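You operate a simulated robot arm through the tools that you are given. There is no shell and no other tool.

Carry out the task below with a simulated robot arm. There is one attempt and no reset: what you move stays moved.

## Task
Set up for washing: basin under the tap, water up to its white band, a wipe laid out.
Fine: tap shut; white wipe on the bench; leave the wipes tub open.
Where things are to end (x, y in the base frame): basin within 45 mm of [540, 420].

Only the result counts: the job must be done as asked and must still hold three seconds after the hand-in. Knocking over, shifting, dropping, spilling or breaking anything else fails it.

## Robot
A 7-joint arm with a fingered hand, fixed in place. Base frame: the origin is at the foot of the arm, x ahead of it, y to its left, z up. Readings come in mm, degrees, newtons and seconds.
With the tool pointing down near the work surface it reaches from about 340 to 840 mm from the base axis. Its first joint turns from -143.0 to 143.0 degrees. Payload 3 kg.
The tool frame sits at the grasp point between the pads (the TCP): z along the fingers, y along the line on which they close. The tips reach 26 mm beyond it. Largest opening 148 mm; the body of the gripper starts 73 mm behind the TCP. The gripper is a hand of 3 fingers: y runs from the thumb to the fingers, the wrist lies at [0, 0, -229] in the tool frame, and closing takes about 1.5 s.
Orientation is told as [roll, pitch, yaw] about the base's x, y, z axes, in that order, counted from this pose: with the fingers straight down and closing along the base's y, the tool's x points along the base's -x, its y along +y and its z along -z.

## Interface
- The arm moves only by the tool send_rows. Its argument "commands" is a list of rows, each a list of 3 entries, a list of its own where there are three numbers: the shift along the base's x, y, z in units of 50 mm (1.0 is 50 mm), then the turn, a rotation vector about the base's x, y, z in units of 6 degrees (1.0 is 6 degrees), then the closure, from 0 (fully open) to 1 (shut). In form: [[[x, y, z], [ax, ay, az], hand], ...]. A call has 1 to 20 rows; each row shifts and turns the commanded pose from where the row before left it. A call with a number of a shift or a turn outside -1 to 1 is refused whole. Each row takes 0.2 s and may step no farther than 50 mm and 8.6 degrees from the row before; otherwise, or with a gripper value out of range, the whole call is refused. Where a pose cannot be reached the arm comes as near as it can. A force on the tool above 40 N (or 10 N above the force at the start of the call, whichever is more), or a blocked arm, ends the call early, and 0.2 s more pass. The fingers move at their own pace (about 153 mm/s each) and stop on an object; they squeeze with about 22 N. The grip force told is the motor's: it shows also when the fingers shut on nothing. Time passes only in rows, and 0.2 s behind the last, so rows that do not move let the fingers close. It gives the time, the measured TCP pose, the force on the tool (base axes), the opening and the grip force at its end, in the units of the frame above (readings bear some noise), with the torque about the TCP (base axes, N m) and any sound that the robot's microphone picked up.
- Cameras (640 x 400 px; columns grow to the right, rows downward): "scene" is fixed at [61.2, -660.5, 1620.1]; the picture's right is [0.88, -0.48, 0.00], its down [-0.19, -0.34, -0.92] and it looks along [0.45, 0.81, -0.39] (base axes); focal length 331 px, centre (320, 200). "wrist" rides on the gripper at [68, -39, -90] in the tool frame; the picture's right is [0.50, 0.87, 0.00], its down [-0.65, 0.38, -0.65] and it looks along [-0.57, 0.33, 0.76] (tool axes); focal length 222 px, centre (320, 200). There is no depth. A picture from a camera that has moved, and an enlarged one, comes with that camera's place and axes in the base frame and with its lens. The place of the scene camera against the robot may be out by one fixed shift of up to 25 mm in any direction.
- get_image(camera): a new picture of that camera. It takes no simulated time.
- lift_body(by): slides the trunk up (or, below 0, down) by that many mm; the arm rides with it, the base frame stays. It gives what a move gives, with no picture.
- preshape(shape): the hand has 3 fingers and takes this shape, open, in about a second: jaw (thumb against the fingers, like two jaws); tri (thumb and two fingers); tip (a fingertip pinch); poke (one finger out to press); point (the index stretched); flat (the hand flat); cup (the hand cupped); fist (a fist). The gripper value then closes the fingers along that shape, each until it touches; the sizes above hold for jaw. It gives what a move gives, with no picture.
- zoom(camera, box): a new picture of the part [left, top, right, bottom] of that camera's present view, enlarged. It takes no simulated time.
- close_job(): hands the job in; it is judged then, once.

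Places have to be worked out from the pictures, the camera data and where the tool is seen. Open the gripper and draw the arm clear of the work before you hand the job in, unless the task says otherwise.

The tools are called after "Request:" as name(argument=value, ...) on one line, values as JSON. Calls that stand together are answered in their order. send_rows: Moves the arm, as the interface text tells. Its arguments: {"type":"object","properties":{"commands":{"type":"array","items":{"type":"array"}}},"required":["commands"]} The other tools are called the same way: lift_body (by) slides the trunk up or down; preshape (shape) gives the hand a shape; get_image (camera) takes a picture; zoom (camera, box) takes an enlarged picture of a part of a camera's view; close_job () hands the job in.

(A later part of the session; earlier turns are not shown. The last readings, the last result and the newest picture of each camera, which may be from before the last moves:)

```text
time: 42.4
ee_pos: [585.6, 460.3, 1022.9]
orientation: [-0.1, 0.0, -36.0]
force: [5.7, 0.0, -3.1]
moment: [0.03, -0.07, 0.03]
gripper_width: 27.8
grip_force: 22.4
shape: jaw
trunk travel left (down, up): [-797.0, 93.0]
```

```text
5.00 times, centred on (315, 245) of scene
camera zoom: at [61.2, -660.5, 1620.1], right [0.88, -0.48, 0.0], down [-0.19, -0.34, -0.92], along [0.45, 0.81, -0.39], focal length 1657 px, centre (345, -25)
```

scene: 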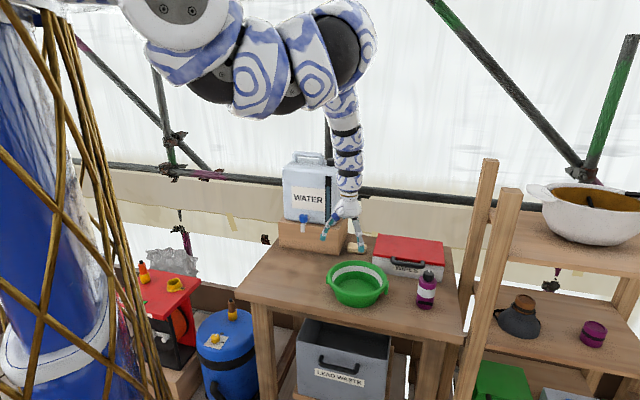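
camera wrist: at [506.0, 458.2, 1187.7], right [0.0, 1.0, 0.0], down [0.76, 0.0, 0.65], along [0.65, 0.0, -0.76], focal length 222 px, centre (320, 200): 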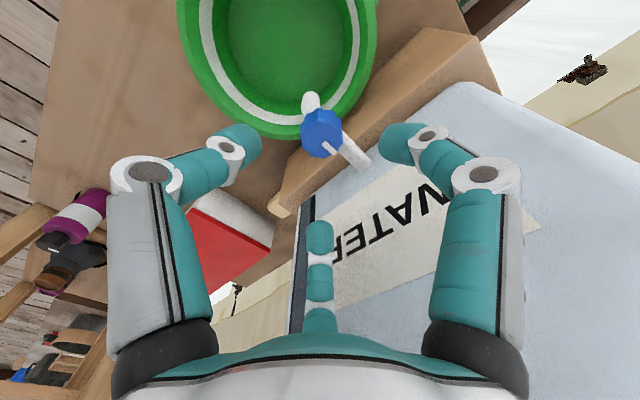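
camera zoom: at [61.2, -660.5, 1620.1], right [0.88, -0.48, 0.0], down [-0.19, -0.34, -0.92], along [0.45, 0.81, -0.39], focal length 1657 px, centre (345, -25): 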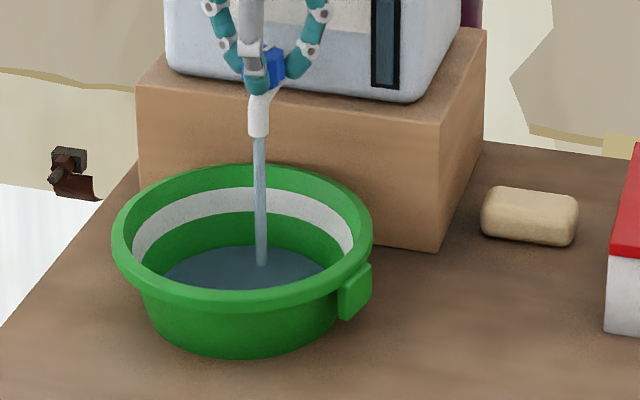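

The water covers the bottom now. I wait another 2 s while holding the knob and check the level again.

Request:
send_rows(commands=[[[0, 0, 0], [0, 0, 0], 1], [[0, 0, 0], [0, 0, 0], 1], [[0, 0, 0], [0, 0, 0], 1], [[0, 0, 0], [0, 0, 0], 1], [[0, 0, 0], [0, 0, 0], 1], [[0, 0, 0], [0, 0, 0], 1], [[0, 0, 0], [0, 0, 0], 1], [[0, 0, 0], [0, 0, 0], 1], [[0, 0, 0], [0, 0, 0], 1]])

Request:
zoom(camera="scene", box=[265, 205, 365, 285])

```text
time: 44.4
ee_pos: [586.4, 459.8, 1023.3]
orientation: [-0.1, 0.0, -35.9]
force: [6.6, -0.2, -1.8]
moment: [0.03, -0.13, 0.01]
gripper_width: 27.6
grip_force: 21.8
shape: jaw
trunk travel left (down, up): [-797.0, 93.0]
```

```text
5.00 times, centred on (315, 245) of scene
camera zoom: at [61.2, -660.5, 1620.1], right [0.88, -0.48, 0.0], down [-0.19, -0.34, -0.92], along [0.45, 0.81, -0.39], focal length 1657 px, centre (345, -25)
```

zoom: 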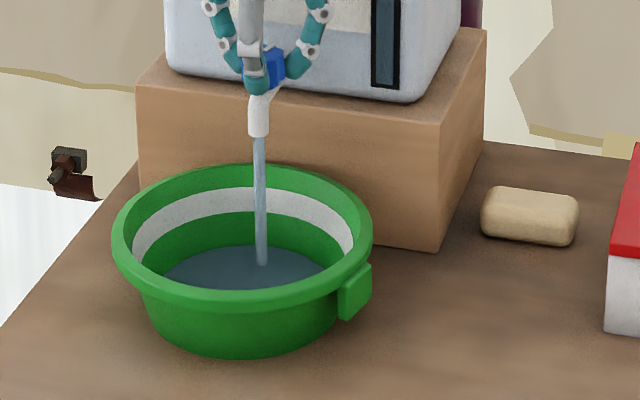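

The level hardly changed in 2 s, so the flow is slow at this opening. I open the tap further, 18° more clockwise.

Request:
send_rows(commands=[[[0, 0, 0], [0, 0, -1], 1], [[0, 0, 0], [0, 0, -1], 1], [[0, 0, 0], [0, 0, -1], 1], [[0, 0, 0], [0, 0, 0], 1]])

Request:
zoom(camera="scene", box=[265, 205, 365, 285])

Request:
zoom(camera="wrist", box=[200, 40, 440, 240])

```text
time: 45.4
ee_pos: [586.1, 458.8, 1022.6]
orientation: [-0.1, 0.0, -53.9]
force: [6.9, -0.5, -1.5]
moment: [0.03, -0.13, -0.03]
gripper_width: 27.3
grip_force: 21.9
shape: jaw
trunk travel left (down, up): [-797.0, 93.0]
```

```text
5.00 times, centred on (315, 245) of scene
camera zoom: at [61.2, -660.5, 1620.1], right [0.88, -0.48, 0.0], down [-0.19, -0.34, -0.92], along [0.45, 0.81, -0.39], focal length 1657 px, centre (345, -25)
```

zoom: 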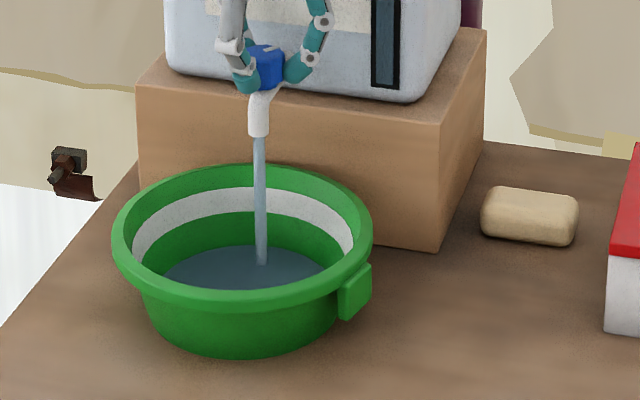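

```text
2.00 times, centred on (320, 140) of wrist
camera zoom: at [514.3, 490.8, 1113.5], right [0.41, 0.91, 0.0], down [0.69, -0.31, 0.65], along [0.6, -0.26, -0.76], focal length 444 px, centre (320, 320)
```

zoom: 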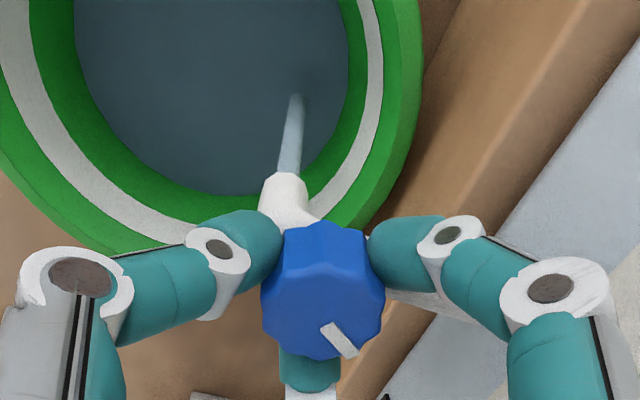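

The knob turned with the hand and the stream is steady. I wait 3 s and compare the level.

Request:
send_rows(commands=[[[0, 0, 0], [0, 0, 0], 1], [[0, 0, 0], [0, 0, 0], 1], [[0, 0, 0], [0, 0, 0], 1], [[0, 0, 0], [0, 0, 0], 1], [[0, 0, 0], [0, 0, 0], 1], [[0, 0, 0], [0, 0, 0], 1], [[0, 0, 0], [0, 0, 0], 1], [[0, 0, 0], [0, 0, 0], 1], [[0, 0, 0], [0, 0, 0], 1], [[0, 0, 0], [0, 0, 0], 1], [[0, 0, 0], [0, 0, 0], 1], [[0, 0, 0], [0, 0, 0], 1], [[0, 0, 0], [0, 0, 0], 1], [[0, 0, 0], [0, 0, 0], 1]])

Request:
zoom(camera="scene", box=[265, 205, 365, 285])

Request:
zoom(camera="wrist", box=[200, 40, 440, 240])

```text
time: 48.4
ee_pos: [584.2, 460.7, 1023.9]
orientation: [-0.2, 0.1, -54.0]
force: [5.6, -0.5, -1.1]
moment: [0.05, -0.13, -0.01]
gripper_width: 27.0
grip_force: 22.3
shape: jaw
trunk travel left (down, up): [-797.0, 93.0]
```

```text
5.00 times, centred on (315, 245) of scene
camera zoom: at [61.2, -660.5, 1620.1], right [0.88, -0.48, 0.0], down [-0.19, -0.34, -0.92], along [0.45, 0.81, -0.39], focal length 1657 px, centre (345, -25)
```

zoom: 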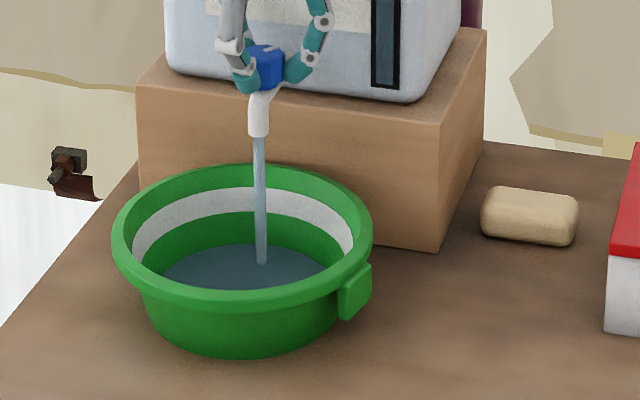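

```text
2.00 times, centred on (320, 140) of wrist
camera zoom: at [514.3, 490.7, 1113.5], right [0.4, 0.91, 0.0], down [0.69, -0.31, 0.65], along [0.6, -0.26, -0.76], focal length 444 px, centre (320, 320)
```

zoom: 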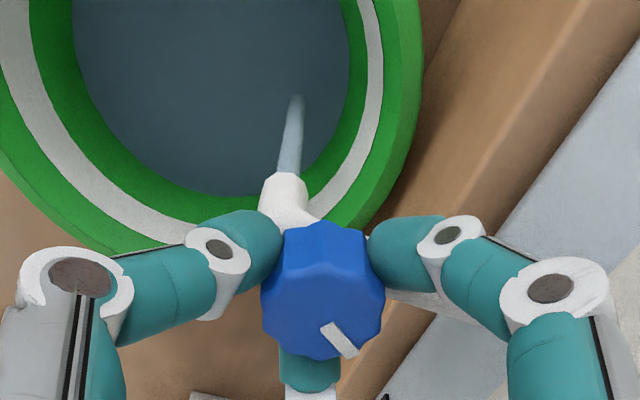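

The level rises only about 1 mm in 3 s. I open 18° more to speed it up, then wait.

Request:
send_rows(commands=[[[0, 0, 0], [0, 0, -1], 1], [[0, 0, 0], [0, 0, -1], 1], [[0, 0, 0], [0, 0, -1], 1], [[0, 0, 0], [0, 0, 0], 1], [[0, 0, 0], [0, 0, 0], 1], [[0, 0, 0], [0, 0, 0], 1], [[0, 0, 0], [0, 0, 0], 1], [[0, 0, 0], [0, 0, 0], 1], [[0, 0, 0], [0, 0, 0], 1], [[0, 0, 0], [0, 0, 0], 1]])

Request:
zoom(camera="scene", box=[265, 205, 365, 285])

Request:
zoom(camera="wrist", box=[200, 40, 440, 240])

```text
time: 50.6
ee_pos: [586.9, 458.7, 1023.4]
orientation: [-0.1, 0.0, -71.8]
force: [5.6, 0.2, 1.6]
moment: [0.04, -0.16, 0.01]
gripper_width: 27.6
grip_force: 22.1
shape: jaw
trunk travel left (down, up): [-797.0, 93.0]
```

```text
5.00 times, centred on (315, 245) of scene
camera zoom: at [61.2, -660.5, 1620.1], right [0.88, -0.48, 0.0], down [-0.19, -0.34, -0.92], along [0.45, 0.81, -0.39], focal length 1657 px, centre (345, -25)
```

zoom: 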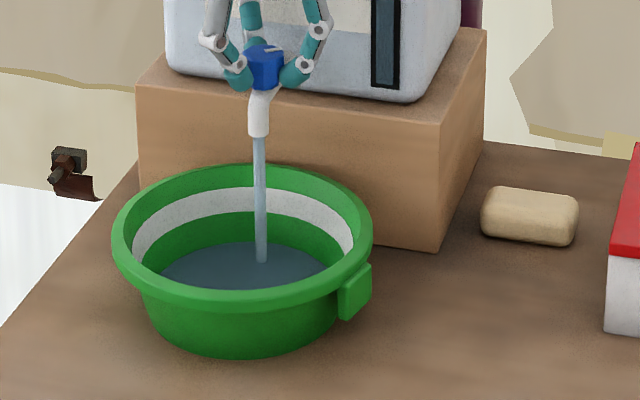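

```text
2.00 times, centred on (320, 140) of wrist
camera zoom: at [527.5, 511.4, 1113.3], right [0.67, 0.74, 0.0], down [0.56, -0.51, 0.65], along [0.49, -0.44, -0.76], focal length 444 px, centre (320, 320)
```

zoom: 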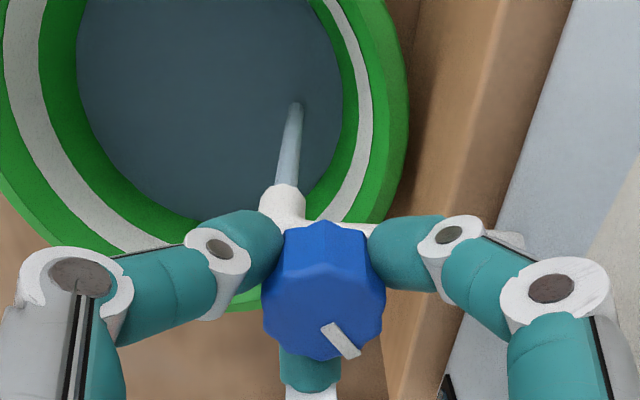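

The level is rising faster now. I keep waiting in 4 s blocks, holding the knob ready to close.

Request:
send_rows(commands=[[[0, 0, 0], [0, 0, 0], 1], [[0, 0, 0], [0, 0, 0], 1], [[0, 0, 0], [0, 0, 0], 1], [[0, 0, 0], [0, 0, 0], 1], [[0, 0, 0], [0, 0, 0], 1], [[0, 0, 0], [0, 0, 0], 1], [[0, 0, 0], [0, 0, 0], 1], [[0, 0, 0], [0, 0, 0], 1], [[0, 0, 0], [0, 0, 0], 1], [[0, 0, 0], [0, 0, 0], 1], [[0, 0, 0], [0, 0, 0], 1], [[0, 0, 0], [0, 0, 0], 1], [[0, 0, 0], [0, 0, 0], 1], [[0, 0, 0], [0, 0, 0], 1], [[0, 0, 0], [0, 0, 0], 1], [[0, 0, 0], [0, 0, 0], 1], [[0, 0, 0], [0, 0, 0], 1], [[0, 0, 0], [0, 0, 0], 1], [[0, 0, 0], [0, 0, 0], 1]])

Request:
zoom(camera="scene", box=[265, 205, 365, 285])

Request:
zoom(camera="wrist", box=[200, 0, 440, 200])

```text
time: 54.6
ee_pos: [585.6, 460.3, 1023.8]
orientation: [-0.1, 0.1, -71.9]
force: [4.1, -1.0, 1.2]
moment: [0.01, -0.08, 0.0]
gripper_width: 28.0
grip_force: 21.7
shape: jaw
trunk travel left (down, up): [-797.0, 93.0]
```

```text
5.00 times, centred on (315, 245) of scene
camera zoom: at [61.2, -660.5, 1620.1], right [0.88, -0.48, 0.0], down [-0.19, -0.34, -0.92], along [0.45, 0.81, -0.39], focal length 1657 px, centre (345, -25)
```

zoom: 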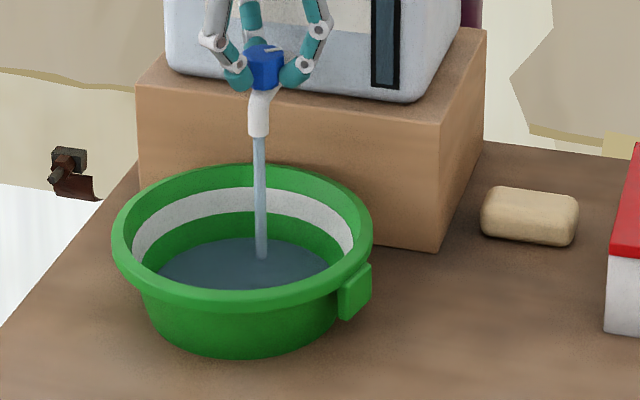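

```text
2.00 times, centred on (320, 100) of wrist
camera zoom: at [527.6, 511.4, 1113.4], right [0.67, 0.74, 0.0], down [0.56, -0.51, 0.65], along [0.49, -0.44, -0.76], focal length 444 px, centre (320, 400)
```

zoom: 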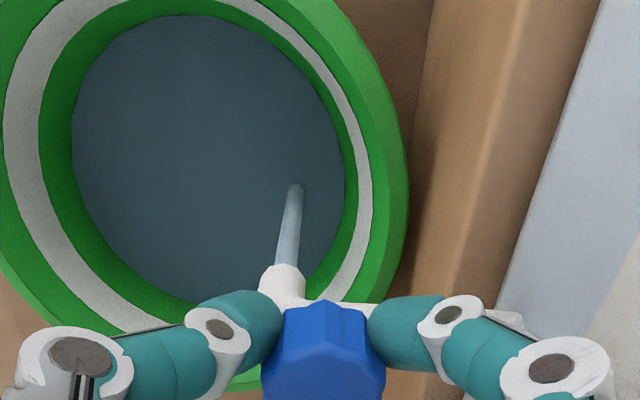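

About 1 px/s at the far wall; the band is still about 25 px away from its lower edge. I wait 8 s more.

Request:
send_rows(commands=[[[0, 0, 0], [0, 0, 0], 1], [[0, 0, 0], [0, 0, 0], 1], [[0, 0, 0], [0, 0, 0], 1], [[0, 0, 0], [0, 0, 0], 1], [[0, 0, 0], [0, 0, 0], 1], [[0, 0, 0], [0, 0, 0], 1], [[0, 0, 0], [0, 0, 0], 1], [[0, 0, 0], [0, 0, 0], 1], [[0, 0, 0], [0, 0, 0], 1], [[0, 0, 0], [0, 0, 0], 1], [[0, 0, 0], [0, 0, 0], 1], [[0, 0, 0], [0, 0, 0], 1], [[0, 0, 0], [0, 0, 0], 1], [[0, 0, 0], [0, 0, 0], 1], [[0, 0, 0], [0, 0, 0], 1], [[0, 0, 0], [0, 0, 0], 1], [[0, 0, 0], [0, 0, 0], 1], [[0, 0, 0], [0, 0, 0], 1], [[0, 0, 0], [0, 0, 0], 1]])

Request:
send_rows(commands=[[[0, 0, 0], [0, 0, 0], 1], [[0, 0, 0], [0, 0, 0], 1], [[0, 0, 0], [0, 0, 0], 1], [[0, 0, 0], [0, 0, 0], 1], [[0, 0, 0], [0, 0, 0], 1], [[0, 0, 0], [0, 0, 0], 1], [[0, 0, 0], [0, 0, 0], 1], [[0, 0, 0], [0, 0, 0], 1], [[0, 0, 0], [0, 0, 0], 1], [[0, 0, 0], [0, 0, 0], 1], [[0, 0, 0], [0, 0, 0], 1], [[0, 0, 0], [0, 0, 0], 1], [[0, 0, 0], [0, 0, 0], 1], [[0, 0, 0], [0, 0, 0], 1], [[0, 0, 0], [0, 0, 0], 1], [[0, 0, 0], [0, 0, 0], 1], [[0, 0, 0], [0, 0, 0], 1], [[0, 0, 0], [0, 0, 0], 1], [[0, 0, 0], [0, 0, 0], 1]])

Request:
zoom(camera="scene", box=[265, 205, 365, 285])

Request:
zoom(camera="wrist", box=[200, 0, 440, 200])

```text
time: 58.6
ee_pos: [584.8, 459.6, 1023.9]
orientation: [-0.1, 0.0, -72.0]
force: [4.4, 0.1, 0.3]
moment: [0.01, -0.14, 0.0]
gripper_width: 28.0
grip_force: 22.0
shape: jaw
trunk travel left (down, up): [-797.0, 93.0]
```

```text
time: 62.6
ee_pos: [584.9, 459.8, 1023.3]
orientation: [-0.1, 0.2, -71.9]
force: [3.2, -0.6, 1.1]
moment: [0.0, -0.1, 0.02]
gripper_width: 27.7
grip_force: 21.5
shape: jaw
trunk travel left (down, up): [-797.0, 93.0]
```

```text
5.00 times, centred on (315, 245) of scene
camera zoom: at [61.2, -660.5, 1620.1], right [0.88, -0.48, 0.0], down [-0.19, -0.34, -0.92], along [0.45, 0.81, -0.39], focal length 1657 px, centre (345, -25)
```

zoom: 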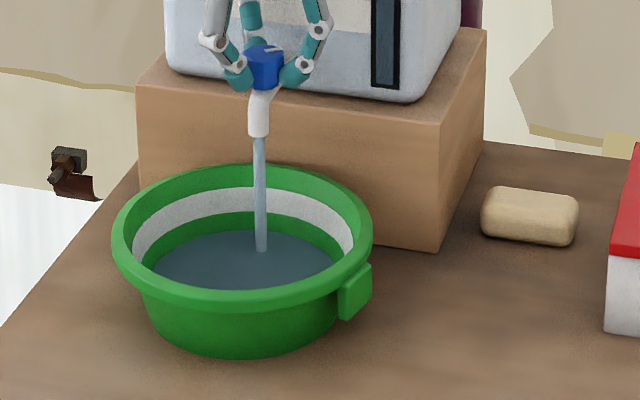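

```text
2.00 times, centred on (320, 100) of wrist
camera zoom: at [527.6, 511.4, 1113.4], right [0.67, 0.74, 0.0], down [0.56, -0.51, 0.65], along [0.49, -0.44, -0.76], focal length 444 px, centre (320, 400)
```

zoom: 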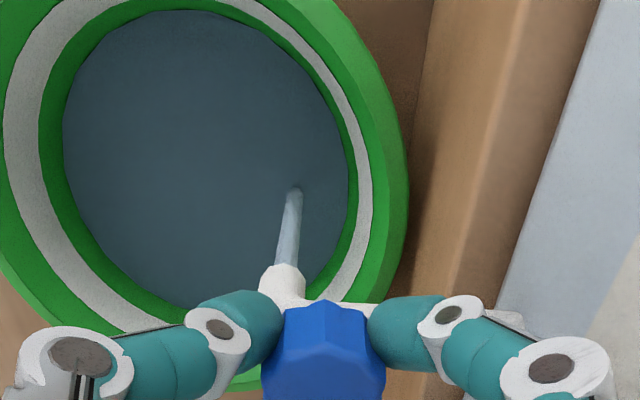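

The level is now at y≈230 in this view with the band's lower edge at about 212. I wait 12 s more and check.

Request:
send_rows(commands=[[[0, 0, 0], [0, 0, 0], 1], [[0, 0, 0], [0, 0, 0], 1], [[0, 0, 0], [0, 0, 0], 1], [[0, 0, 0], [0, 0, 0], 1], [[0, 0, 0], [0, 0, 0], 1], [[0, 0, 0], [0, 0, 0], 1], [[0, 0, 0], [0, 0, 0], 1], [[0, 0, 0], [0, 0, 0], 1], [[0, 0, 0], [0, 0, 0], 1], [[0, 0, 0], [0, 0, 0], 1], [[0, 0, 0], [0, 0, 0], 1], [[0, 0, 0], [0, 0, 0], 1], [[0, 0, 0], [0, 0, 0], 1], [[0, 0, 0], [0, 0, 0], 1], [[0, 0, 0], [0, 0, 0], 1], [[0, 0, 0], [0, 0, 0], 1], [[0, 0, 0], [0, 0, 0], 1], [[0, 0, 0], [0, 0, 0], 1], [[0, 0, 0], [0, 0, 0], 1]])

Request:
send_rows(commands=[[[0, 0, 0], [0, 0, 0], 1], [[0, 0, 0], [0, 0, 0], 1], [[0, 0, 0], [0, 0, 0], 1], [[0, 0, 0], [0, 0, 0], 1], [[0, 0, 0], [0, 0, 0], 1], [[0, 0, 0], [0, 0, 0], 1], [[0, 0, 0], [0, 0, 0], 1], [[0, 0, 0], [0, 0, 0], 1], [[0, 0, 0], [0, 0, 0], 1], [[0, 0, 0], [0, 0, 0], 1], [[0, 0, 0], [0, 0, 0], 1], [[0, 0, 0], [0, 0, 0], 1], [[0, 0, 0], [0, 0, 0], 1], [[0, 0, 0], [0, 0, 0], 1], [[0, 0, 0], [0, 0, 0], 1], [[0, 0, 0], [0, 0, 0], 1], [[0, 0, 0], [0, 0, 0], 1], [[0, 0, 0], [0, 0, 0], 1], [[0, 0, 0], [0, 0, 0], 1]])

Request:
send_rows(commands=[[[0, 0, 0], [0, 0, 0], 1], [[0, 0, 0], [0, 0, 0], 1], [[0, 0, 0], [0, 0, 0], 1], [[0, 0, 0], [0, 0, 0], 1], [[0, 0, 0], [0, 0, 0], 1], [[0, 0, 0], [0, 0, 0], 1], [[0, 0, 0], [0, 0, 0], 1], [[0, 0, 0], [0, 0, 0], 1], [[0, 0, 0], [0, 0, 0], 1], [[0, 0, 0], [0, 0, 0], 1], [[0, 0, 0], [0, 0, 0], 1], [[0, 0, 0], [0, 0, 0], 1], [[0, 0, 0], [0, 0, 0], 1], [[0, 0, 0], [0, 0, 0], 1], [[0, 0, 0], [0, 0, 0], 1], [[0, 0, 0], [0, 0, 0], 1], [[0, 0, 0], [0, 0, 0], 1], [[0, 0, 0], [0, 0, 0], 1], [[0, 0, 0], [0, 0, 0], 1]])

Request:
zoom(camera="scene", box=[265, 205, 365, 285])

Request:
zoom(camera="wrist", box=[200, 0, 440, 200])

```text
time: 66.6
ee_pos: [585.1, 460.0, 1023.7]
orientation: [0.0, 0.0, -71.9]
force: [4.5, 0.1, 1.0]
moment: [0.01, -0.11, 0.0]
gripper_width: 27.8
grip_force: 21.8
shape: jaw
trunk travel left (down, up): [-797.0, 93.0]
```

```text
time: 70.6
ee_pos: [585.1, 460.2, 1023.5]
orientation: [-0.1, 0.1, -72.0]
force: [4.8, 0.3, 0.9]
moment: [0.02, -0.07, 0.01]
gripper_width: 27.8
grip_force: 21.6
shape: jaw
trunk travel left (down, up): [-797.0, 93.0]
```

```text
time: 74.6
ee_pos: [585.9, 459.5, 1023.8]
orientation: [-0.1, 0.1, -71.9]
force: [4.9, -0.2, 0.4]
moment: [0.04, -0.08, -0.02]
gripper_width: 27.8
grip_force: 22.1
shape: jaw
trunk travel left (down, up): [-797.0, 93.0]
```

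```text
5.00 times, centred on (315, 245) of scene
camera zoom: at [61.2, -660.5, 1620.1], right [0.88, -0.48, 0.0], down [-0.19, -0.34, -0.92], along [0.45, 0.81, -0.39], focal length 1657 px, centre (345, -25)
```

zoom: 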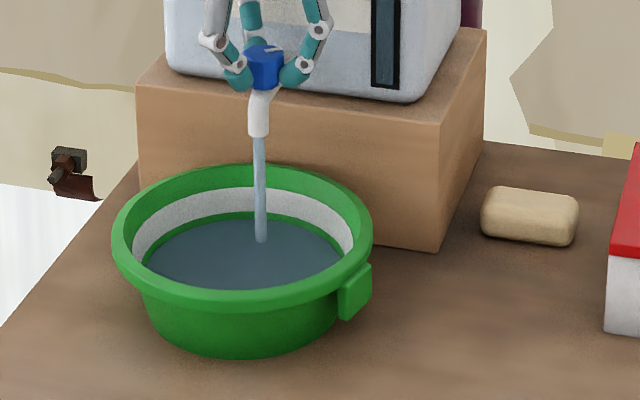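

```text
2.00 times, centred on (320, 100) of wrist
camera zoom: at [527.5, 511.4, 1113.4], right [0.67, 0.74, 0.0], down [0.56, -0.51, 0.65], along [0.49, -0.44, -0.76], focal length 444 px, centre (320, 400)
```

zoom: 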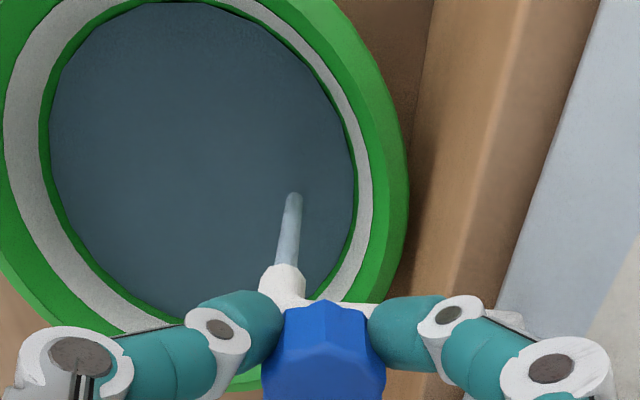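

The water is about 8 s below the band's lower edge, and the band is about 28 s tall at this rate. I wait 16 s, then check just before closing.

Request:
send_rows(commands=[[[0, 0, 0], [0, 0, 0], 1], [[0, 0, 0], [0, 0, 0], 1], [[0, 0, 0], [0, 0, 0], 1], [[0, 0, 0], [0, 0, 0], 1], [[0, 0, 0], [0, 0, 0], 1], [[0, 0, 0], [0, 0, 0], 1], [[0, 0, 0], [0, 0, 0], 1], [[0, 0, 0], [0, 0, 0], 1], [[0, 0, 0], [0, 0, 0], 1], [[0, 0, 0], [0, 0, 0], 1], [[0, 0, 0], [0, 0, 0], 1], [[0, 0, 0], [0, 0, 0], 1], [[0, 0, 0], [0, 0, 0], 1], [[0, 0, 0], [0, 0, 0], 1], [[0, 0, 0], [0, 0, 0], 1], [[0, 0, 0], [0, 0, 0], 1], [[0, 0, 0], [0, 0, 0], 1], [[0, 0, 0], [0, 0, 0], 1], [[0, 0, 0], [0, 0, 0], 1]])

Request:
send_rows(commands=[[[0, 0, 0], [0, 0, 0], 1], [[0, 0, 0], [0, 0, 0], 1], [[0, 0, 0], [0, 0, 0], 1], [[0, 0, 0], [0, 0, 0], 1], [[0, 0, 0], [0, 0, 0], 1], [[0, 0, 0], [0, 0, 0], 1], [[0, 0, 0], [0, 0, 0], 1], [[0, 0, 0], [0, 0, 0], 1], [[0, 0, 0], [0, 0, 0], 1], [[0, 0, 0], [0, 0, 0], 1], [[0, 0, 0], [0, 0, 0], 1], [[0, 0, 0], [0, 0, 0], 1], [[0, 0, 0], [0, 0, 0], 1], [[0, 0, 0], [0, 0, 0], 1], [[0, 0, 0], [0, 0, 0], 1], [[0, 0, 0], [0, 0, 0], 1], [[0, 0, 0], [0, 0, 0], 1], [[0, 0, 0], [0, 0, 0], 1], [[0, 0, 0], [0, 0, 0], 1]])

Request:
send_rows(commands=[[[0, 0, 0], [0, 0, 0], 1], [[0, 0, 0], [0, 0, 0], 1], [[0, 0, 0], [0, 0, 0], 1], [[0, 0, 0], [0, 0, 0], 1], [[0, 0, 0], [0, 0, 0], 1], [[0, 0, 0], [0, 0, 0], 1], [[0, 0, 0], [0, 0, 0], 1], [[0, 0, 0], [0, 0, 0], 1], [[0, 0, 0], [0, 0, 0], 1], [[0, 0, 0], [0, 0, 0], 1], [[0, 0, 0], [0, 0, 0], 1], [[0, 0, 0], [0, 0, 0], 1], [[0, 0, 0], [0, 0, 0], 1], [[0, 0, 0], [0, 0, 0], 1], [[0, 0, 0], [0, 0, 0], 1], [[0, 0, 0], [0, 0, 0], 1], [[0, 0, 0], [0, 0, 0], 1], [[0, 0, 0], [0, 0, 0], 1], [[0, 0, 0], [0, 0, 0], 1]])

Request:
send_rows(commands=[[[0, 0, 0], [0, 0, 0], 1], [[0, 0, 0], [0, 0, 0], 1], [[0, 0, 0], [0, 0, 0], 1], [[0, 0, 0], [0, 0, 0], 1], [[0, 0, 0], [0, 0, 0], 1], [[0, 0, 0], [0, 0, 0], 1], [[0, 0, 0], [0, 0, 0], 1], [[0, 0, 0], [0, 0, 0], 1], [[0, 0, 0], [0, 0, 0], 1], [[0, 0, 0], [0, 0, 0], 1], [[0, 0, 0], [0, 0, 0], 1], [[0, 0, 0], [0, 0, 0], 1], [[0, 0, 0], [0, 0, 0], 1], [[0, 0, 0], [0, 0, 0], 1]])

Request:
zoom(camera="scene", box=[265, 205, 365, 285])

Request:
zoom(camera="wrist", box=[200, 0, 440, 200])

```text
time: 78.6
ee_pos: [586.0, 460.1, 1023.7]
orientation: [-0.1, 0.1, -71.8]
force: [4.6, -1.3, 1.3]
moment: [0.01, -0.12, 0.02]
gripper_width: 27.6
grip_force: 21.7
shape: jaw
trunk travel left (down, up): [-797.0, 93.0]
```

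```text
time: 82.6
ee_pos: [585.7, 459.9, 1023.7]
orientation: [-0.1, 0.2, -71.9]
force: [3.1, -0.8, 1.8]
moment: [0.02, -0.11, 0.01]
gripper_width: 28.1
grip_force: 22.2
shape: jaw
trunk travel left (down, up): [-797.0, 93.0]
```

```text
time: 86.6
ee_pos: [585.8, 459.6, 1023.5]
orientation: [-0.1, 0.1, -71.9]
force: [3.5, -0.8, 2.4]
moment: [0.01, -0.09, 0.03]
gripper_width: 27.3
grip_force: 21.9
shape: jaw
trunk travel left (down, up): [-797.0, 93.0]
```

```text
time: 89.6
ee_pos: [586.3, 460.3, 1024.9]
orientation: [-0.1, 0.0, -71.9]
force: [3.4, 0.4, 0.6]
moment: [0.02, -0.09, 0.03]
gripper_width: 27.8
grip_force: 22.5
shape: jaw
trunk travel left (down, up): [-797.0, 93.0]
```

```text
5.00 times, centred on (315, 245) of scene
camera zoom: at [61.2, -660.5, 1620.1], right [0.88, -0.48, 0.0], down [-0.19, -0.34, -0.92], along [0.45, 0.81, -0.39], focal length 1657 px, centre (345, -25)
```

zoom: 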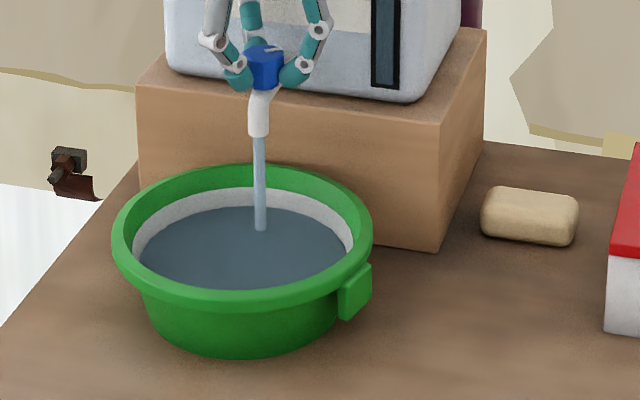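

```text
2.00 times, centred on (320, 100) of wrist
camera zoom: at [527.5, 511.4, 1113.4], right [0.67, 0.74, 0.0], down [0.56, -0.51, 0.65], along [0.49, -0.44, -0.76], focal length 444 px, centre (320, 400)
```

zoom: 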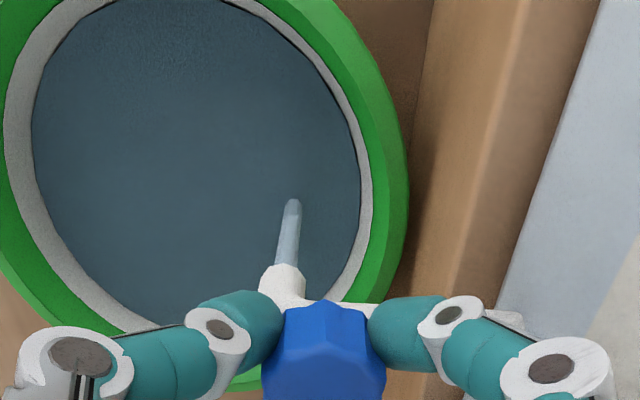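

The level is about a fifth of the way into the white band. I wait 3 s more and then turn the knob back counter-clockwise by 66° to shut it.

Request:
send_rows(commands=[[[0, 0, 0], [0, 0, 0], 1], [[0, 0, 0], [0, 0, 0], 1], [[0, 0, 0], [0, 0, 0], 1], [[0, 0, 0], [0, 0, 0], 1], [[0, 0, 0], [0, 0, 0], 1], [[0, 0, 0], [0, 0, 0], 1], [[0, 0, 0], [0, 0, 0], 1], [[0, 0, 0], [0, 0, 0], 1], [[0, 0, 0], [0, 0, 0], 1], [[0, 0, 0], [0, 0, 0], 1], [[0, 0, 0], [0, 0, 0], 1], [[0, 0, 0], [0, 0, 0], 1], [[0, 0, 0], [0, 0, 0], 1], [[0, 0, 0], [0, 0, 0], 1]])

Request:
send_rows(commands=[[[0, 0, 0], [0, 0, 1], 1], [[0, 0, 0], [0, 0, 1], 1], [[0, 0, 0], [0, 0, 1], 1], [[0, 0, 0], [0, 0, 1], 1], [[0, 0, 0], [0, 0, 1], 1], [[0, 0, 0], [0, 0, 1], 1], [[0, 0, 0], [0, 0, 1], 1], [[0, 0, 0], [0, 0, 1], 1], [[0, 0, 0], [0, 0, 1], 1], [[0, 0, 0], [0, 0, 1], 1], [[0, 0, 0], [0, 0, 1], 1]])

Request:
zoom(camera="scene", box=[265, 205, 365, 285])

Request:
zoom(camera="wrist", box=[200, 40, 440, 240])

```text
time: 92.6
ee_pos: [585.1, 459.2, 1023.8]
orientation: [-0.1, 0.1, -71.9]
force: [3.8, -0.6, 1.3]
moment: [-0.02, -0.08, -0.03]
gripper_width: 27.5
grip_force: 21.9
shape: jaw
trunk travel left (down, up): [-797.0, 93.0]
```

```text
time: 95.0
ee_pos: [583.5, 460.0, 1023.8]
orientation: [-0.2, 0.2, -5.7]
force: [-4.0, -5.6, 0.2]
moment: [-0.18, 0.08, -0.34]
gripper_width: 27.5
grip_force: 22.0
shape: jaw
trunk travel left (down, up): [-797.0, 93.0]
```

```text
5.00 times, centred on (315, 245) of scene
camera zoom: at [61.2, -660.5, 1620.1], right [0.88, -0.48, 0.0], down [-0.19, -0.34, -0.92], along [0.45, 0.81, -0.39], focal length 1657 px, centre (345, -25)
```

zoom: 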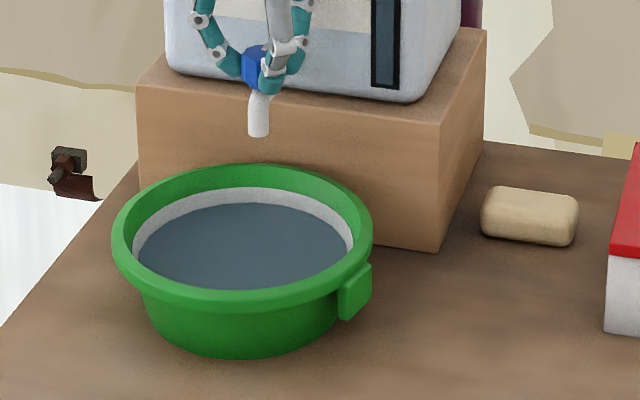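

```text
2.00 times, centred on (320, 140) of wrist
camera zoom: at [513.2, 427.4, 1113.3], right [-0.41, 0.91, 0.0], down [0.69, 0.31, 0.65], along [0.59, 0.27, -0.76], focal length 444 px, centre (320, 320)
```

zoom: 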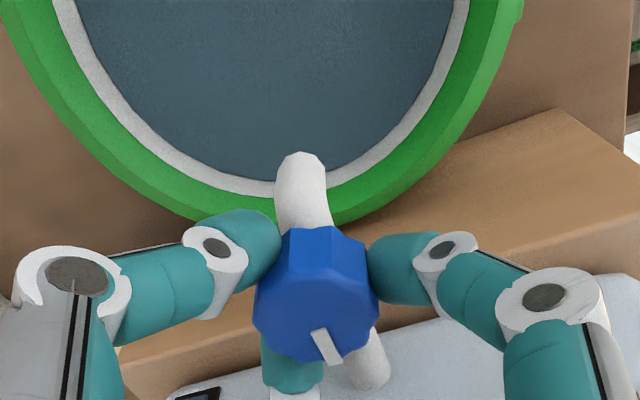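

The stream has stopped and the level sits about a third up the white band. I turn 6° more to be sure it is on its stop, then release the knob.

Request:
send_rows(commands=[[[0, 0, 0], [0, 0, 1], 1], [[0, 0, 0], [0, 0, 0], 1]])

Request:
send_rows(commands=[[[0, 0, 0], [0, 0, 0], 0.7], [[0, 0, 0], [0, 0, 0], 0.5], [[0, 0, 0], [0, 0, 0], 0.5], [[0, 0, 0], [0, 0, 0], 0.5]])

Request:
zoom(camera="scene", box=[265, 205, 365, 285])

Request:
zoom(camera="wrist", box=[200, 40, 440, 240])

```text
time: 95.6
ee_pos: [584.2, 459.8, 1023.1]
orientation: [-0.2, 0.2, 0.1]
force: [-12.2, -8.9, -5.7]
moment: [-0.28, 0.22, -0.46]
gripper_width: 27.0
grip_force: 22.1
shape: jaw
trunk travel left (down, up): [-797.0, 93.0]
```

```text
time: 96.6
ee_pos: [585.9, 459.9, 1025.0]
orientation: [0.0, 0.1, 0.0]
force: [-7.2, -8.4, -0.2]
moment: [0.34, -0.34, -0.23]
gripper_width: 69.5
grip_force: 0.1
shape: jaw
trunk travel left (down, up): [-797.0, 93.0]
```

```text
5.00 times, centred on (315, 245) of scene
camera zoom: at [61.2, -660.5, 1620.1], right [0.88, -0.48, 0.0], down [-0.19, -0.34, -0.92], along [0.45, 0.81, -0.39], focal length 1657 px, centre (345, -25)
```

zoom: 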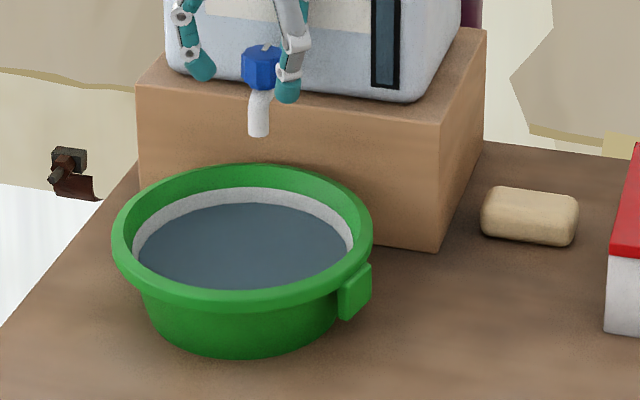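

```text
2.00 times, centred on (320, 140) of wrist
camera zoom: at [517.4, 419.9, 1114.3], right [-0.5, 0.86, 0.0], down [0.66, 0.38, 0.65], along [0.56, 0.33, -0.76], focal length 444 px, centre (320, 320)
```

zoom: 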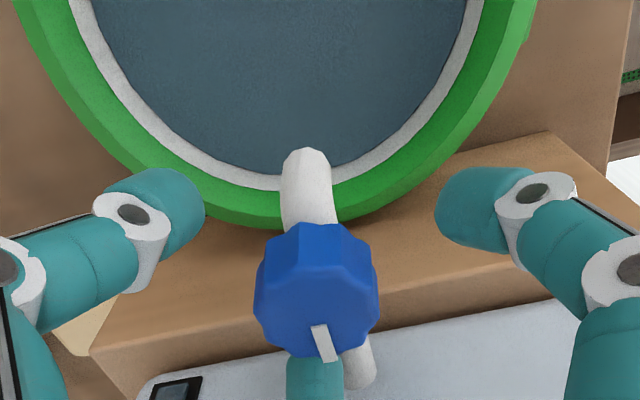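

The hand is open but the far finger presses something behind the knob (about 11 N), so I narrow the opening slightly before moving up.

Request:
send_rows(commands=[[[0, 0, 0], [0, 0, 0], 0.6], [[0, 0, 0], [0, 0, 0], 0.6]])

Request:
zoom(camera="wrist", box=[200, 40, 440, 240])

Request:
zoom(camera="scene", box=[280, 160, 350, 240])

```text
time: 97.2
ee_pos: [586.0, 459.6, 1023.6]
orientation: [0.0, 0.1, 0.1]
force: [-3.1, -3.7, 1.5]
moment: [0.19, -0.17, -0.14]
gripper_width: 58.3
grip_force: 0.1
shape: jaw
trunk travel left (down, up): [-797.0, 93.0]
```

```text
2.00 times, centred on (320, 140) of wrist
camera zoom: at [517.9, 420.4, 1114.0], right [-0.5, 0.86, 0.0], down [0.66, 0.38, 0.65], along [0.56, 0.33, -0.76], focal length 444 px, centre (320, 320)
```

zoom: 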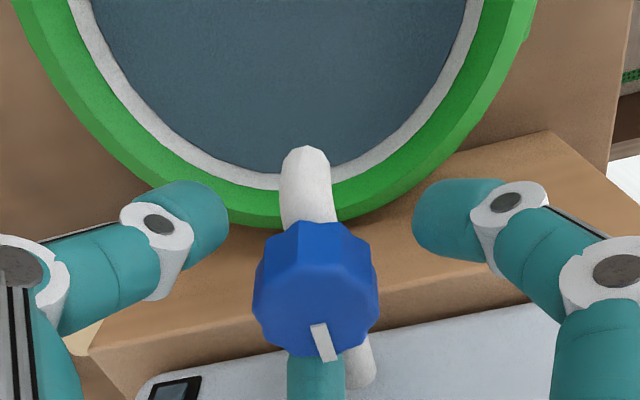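

```text
5.00 times, centred on (315, 200) of scene
camera zoom: at [61.2, -660.5, 1620.1], right [0.88, -0.48, 0.0], down [-0.19, -0.34, -0.92], along [0.45, 0.81, -0.39], focal length 1657 px, centre (345, 200)
```

zoom: 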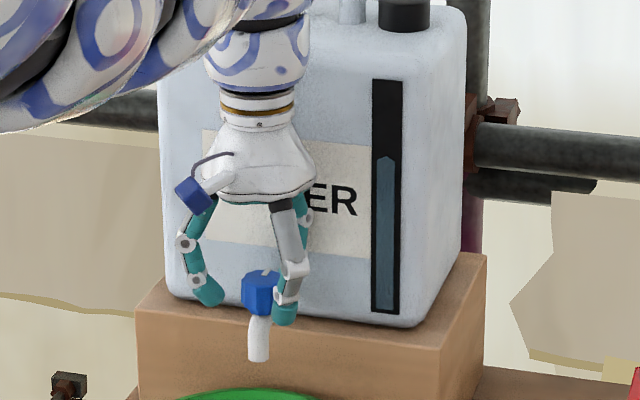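

A slight push remains, so I step 4 mm away from the container and then raise everything with the trunk.

Request:
send_rows(commands=[[[-0.08, -0.08, 0], [0, 0, 0], 0.6], [[0, 0, 0], [0, 0, 0], 0.6]])

Request:
lift_body(by=60)

Request:
zoom(camera="wrist", box=[200, 40, 440, 240])

Request:
get_image(camera="scene")

```text
time: 97.8
ee_pos: [581.9, 456.0, 1023.7]
orientation: [0.0, 0.1, 0.1]
force: [0.8, 0.5, -0.3]
moment: [-0.01, 0.01, 0.01]
gripper_width: 59.2
grip_force: 0.0
shape: jaw
trunk travel left (down, up): [-797.0, 93.0]
```

```text
time: 98.8
ee_pos: [581.4, 455.6, 1084.1]
orientation: [-0.1, 0.1, 0.2]
force: [-0.1, 0.1, -0.2]
moment: [0.0, 0.02, 0.01]
gripper_width: 59.6
grip_force: 0.0
shape: jaw
trunk travel left (down, up): [-857.0, 33.0]
```

```text
2.00 times, centred on (320, 140) of wrist
camera zoom: at [514.1, 416.4, 1173.3], right [-0.5, 0.86, 0.0], down [0.66, 0.38, 0.65], along [0.56, 0.33, -0.76], focal length 444 px, centre (320, 320)
```

zoom: 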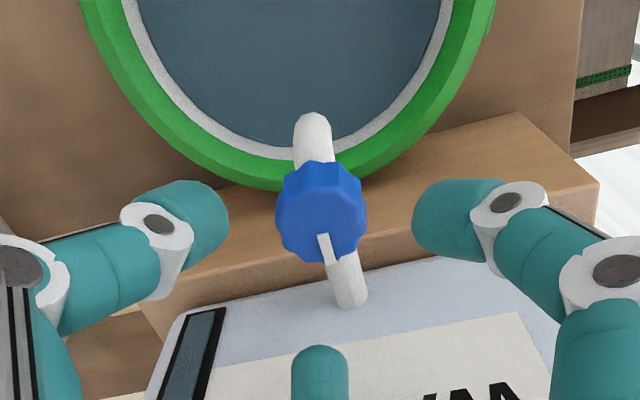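

```text
taken
```

scene: 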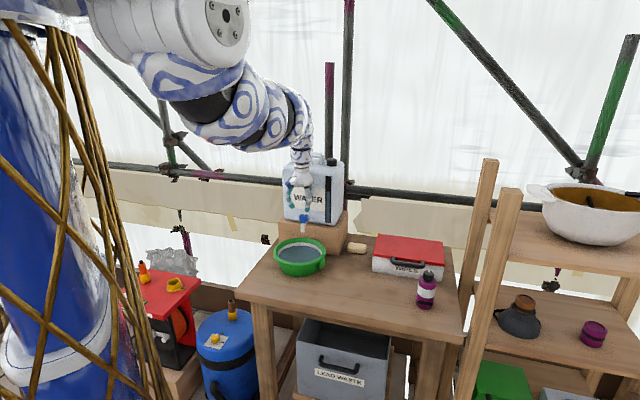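

The tap is shut, its mark is back in line with the pipe and the water level is in the band. Next is the wipes tub: I swing the hand over toward it, staying high.

Request:
send_rows(commands=[[[0.1, -0.6, 0.2], [0, 0, 0], 0.5], [[0.28, -0.87, 0.05], [0, 0, 0], 0.5], [[0.28, -0.87, 0.05], [0, 0, 0], 0.5], [[0.28, -0.87, 0.05], [0, 0, 0], 0.5], [[0.28, -0.87, 0.05], [0, 0, 0], 0.5], [[0.28, -0.87, 0.05], [0, 0, 0], 0.5], [[0.28, -0.87, 0.05], [0, 0, 0], 0.5]])

Request:
get_image(camera="wrist")

Request:
zoom(camera="scene", box=[340, 200, 480, 320])

```text
time: 100.4
ee_pos: [679.5, 169.3, 1100.2]
orientation: [-0.1, 0.3, 0.1]
force: [-1.1, -0.2, 0.3]
moment: [0.0, -0.02, -0.03]
gripper_width: 73.9
grip_force: 0.1
shape: jaw
out of reach, approached as far as the arm can: row 7
trunk travel left (down, up): [-857.0, 33.0]
```

```text
taken
camera wrist: at [613.1, 130.2, 1191.0], right [-0.5, 0.87, 0.0], down [0.66, 0.38, 0.65], along [0.56, 0.33, -0.76], focal length 222 px, centre (320, 200)
```

wrist: 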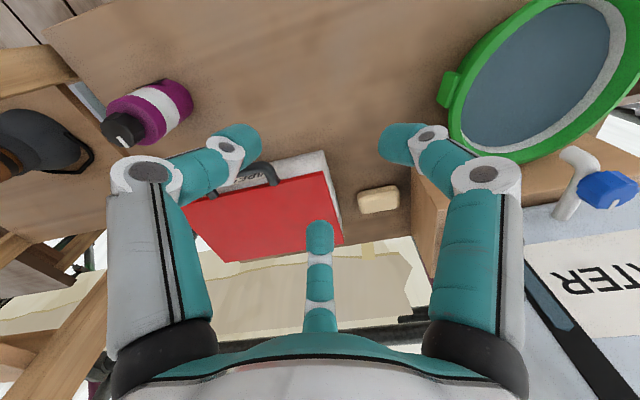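

```text
3.33 times, centred on (410, 260) of scene
camera zoom: at [61.2, -660.5, 1620.1], right [0.88, -0.48, 0.0], down [-0.19, -0.34, -0.92], along [0.45, 0.81, -0.39], focal length 1105 px, centre (20, 0)
```

zoom: 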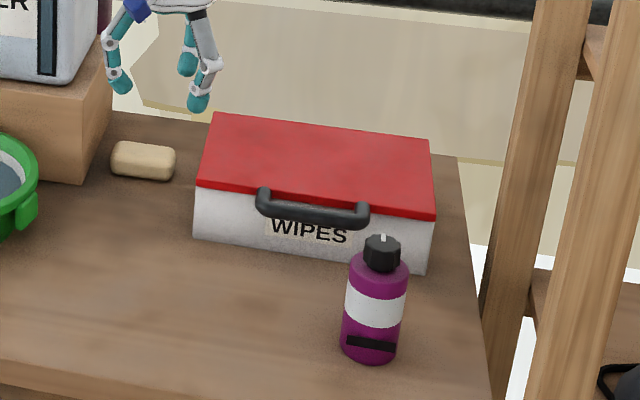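

I zoom in on the tub from here to fix its corners and handle.

Request:
zoom(camera="wrist", box=[150, 130, 370, 280])

Request:
zoom(camera="scene", box=[365, 225, 465, 305])

```text
2.67 times, centred on (260, 205) of wrist
camera zoom: at [613.1, 130.2, 1191.0], right [-0.5, 0.87, 0.0], down [0.66, 0.38, 0.65], along [0.56, 0.33, -0.76], focal length 592 px, centre (480, 187)
```

zoom: 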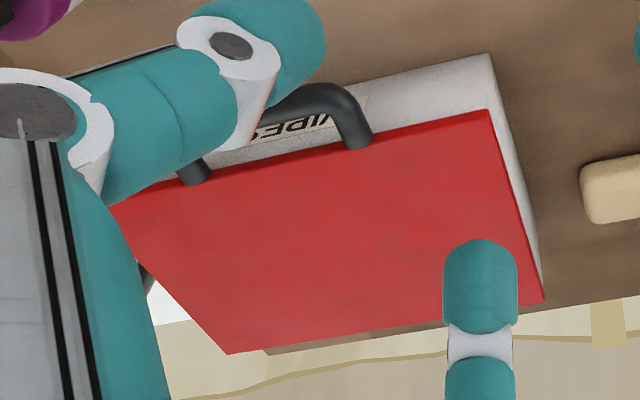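

```text
5.00 times, centred on (415, 265) of scene
camera zoom: at [61.2, -660.5, 1620.1], right [0.88, -0.48, 0.0], down [-0.19, -0.34, -0.92], along [0.45, 0.81, -0.39], focal length 1657 px, centre (-155, -125)
```

zoom: 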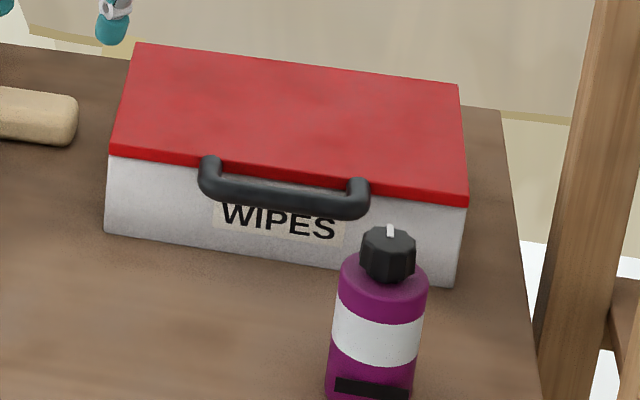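

The lid's corners come out at about (767, 224), (954, 50), (890, 345), (1076, 160) at z≈914, with a U-handle sticking about 30 mm out from the middle of its front edge near (835, 120, 903). A slim finger under the handle bar could lift the lid, so I try the "point" shape in free air to see what the hand looks like.

Request:
preshape(shape="point")

Request:
get_image(camera="wrist")

Request:
zoom(camera="scene", box=[310, 130, 430, 240])

Request:
preshape(shape="poke")

Request:
get_image(camera="wrist")

Request:
zoom(camera="scene", box=[310, 130, 430, 240])

```text
time: 101.3
ee_pos: [679.3, 171.6, 1100.1]
orientation: [-0.2, 0.3, 0.1]
force: [-0.2, -1.0, -0.1]
moment: [-0.02, 0.02, 0.0]
gripper_width: 142.4
grip_force: 0.1
shape: point
trunk travel left (down, up): [-857.0, 33.0]
```

```text
taken
camera wrist: at [611.9, 132.6, 1191.2], right [-0.5, 0.86, 0.0], down [0.66, 0.38, 0.65], along [0.56, 0.33, -0.76], focal length 222 px, centre (320, 200)
```

wrist: 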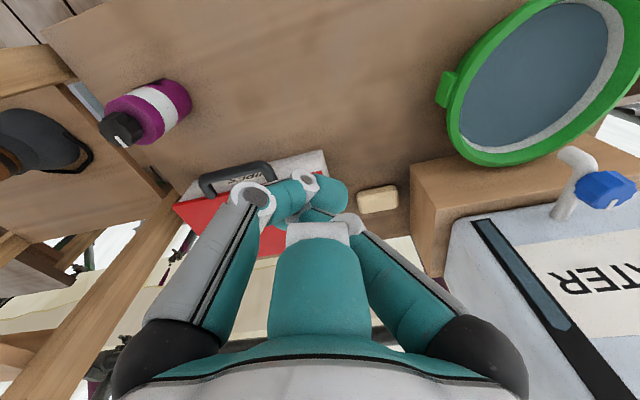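

```text
3.64 times, centred on (370, 185) of scene
camera zoom: at [61.2, -660.5, 1620.1], right [0.88, -0.48, 0.0], down [-0.19, -0.34, -0.92], along [0.45, 0.81, -0.39], focal length 1205 px, centre (138, 254)
```

zoom: 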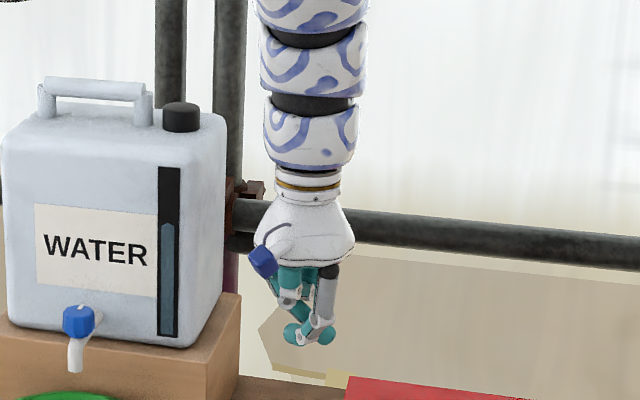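

```text
time: 102.2
ee_pos: [678.8, 171.8, 1101.6]
orientation: [-0.3, 0.4, 0.1]
force: [0.2, 0.0, -0.1]
moment: [0.01, -0.02, 0.01]
gripper_width: 0.2
grip_force: 0.1
shape: poke
trunk travel left (down, up): [-857.0, 33.0]
```

```text
taken
camera wrist: at [611.8, 132.5, 1191.2], right [-0.5, 0.86, 0.0], down [0.66, 0.38, 0.65], along [0.56, 0.33, -0.76], focal length 222 px, centre (320, 200)
```

wrist: 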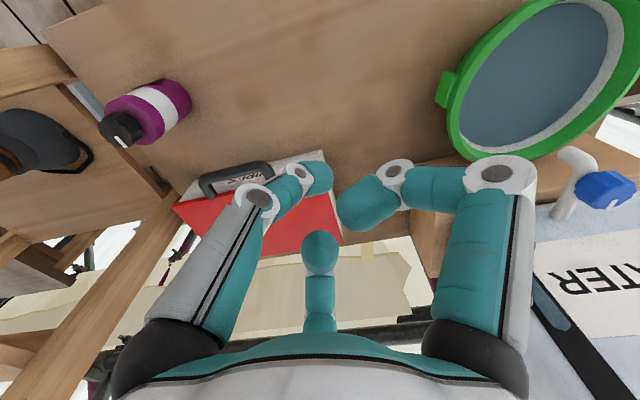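

```text
3.64 times, centred on (370, 185) of scene
camera zoom: at [61.2, -660.5, 1620.1], right [0.88, -0.48, 0.0], down [-0.19, -0.34, -0.92], along [0.45, 0.81, -0.39], focal length 1205 px, centre (138, 254)
```

zoom: 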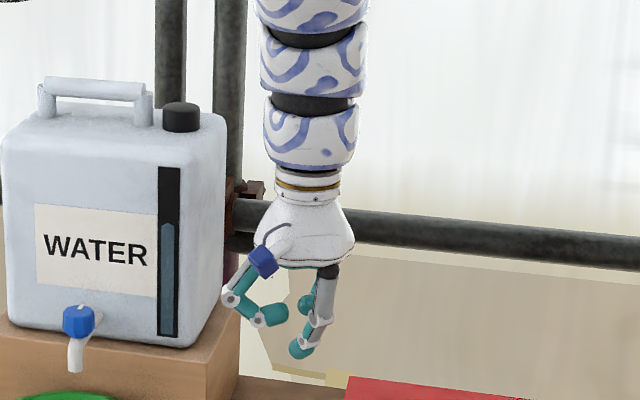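

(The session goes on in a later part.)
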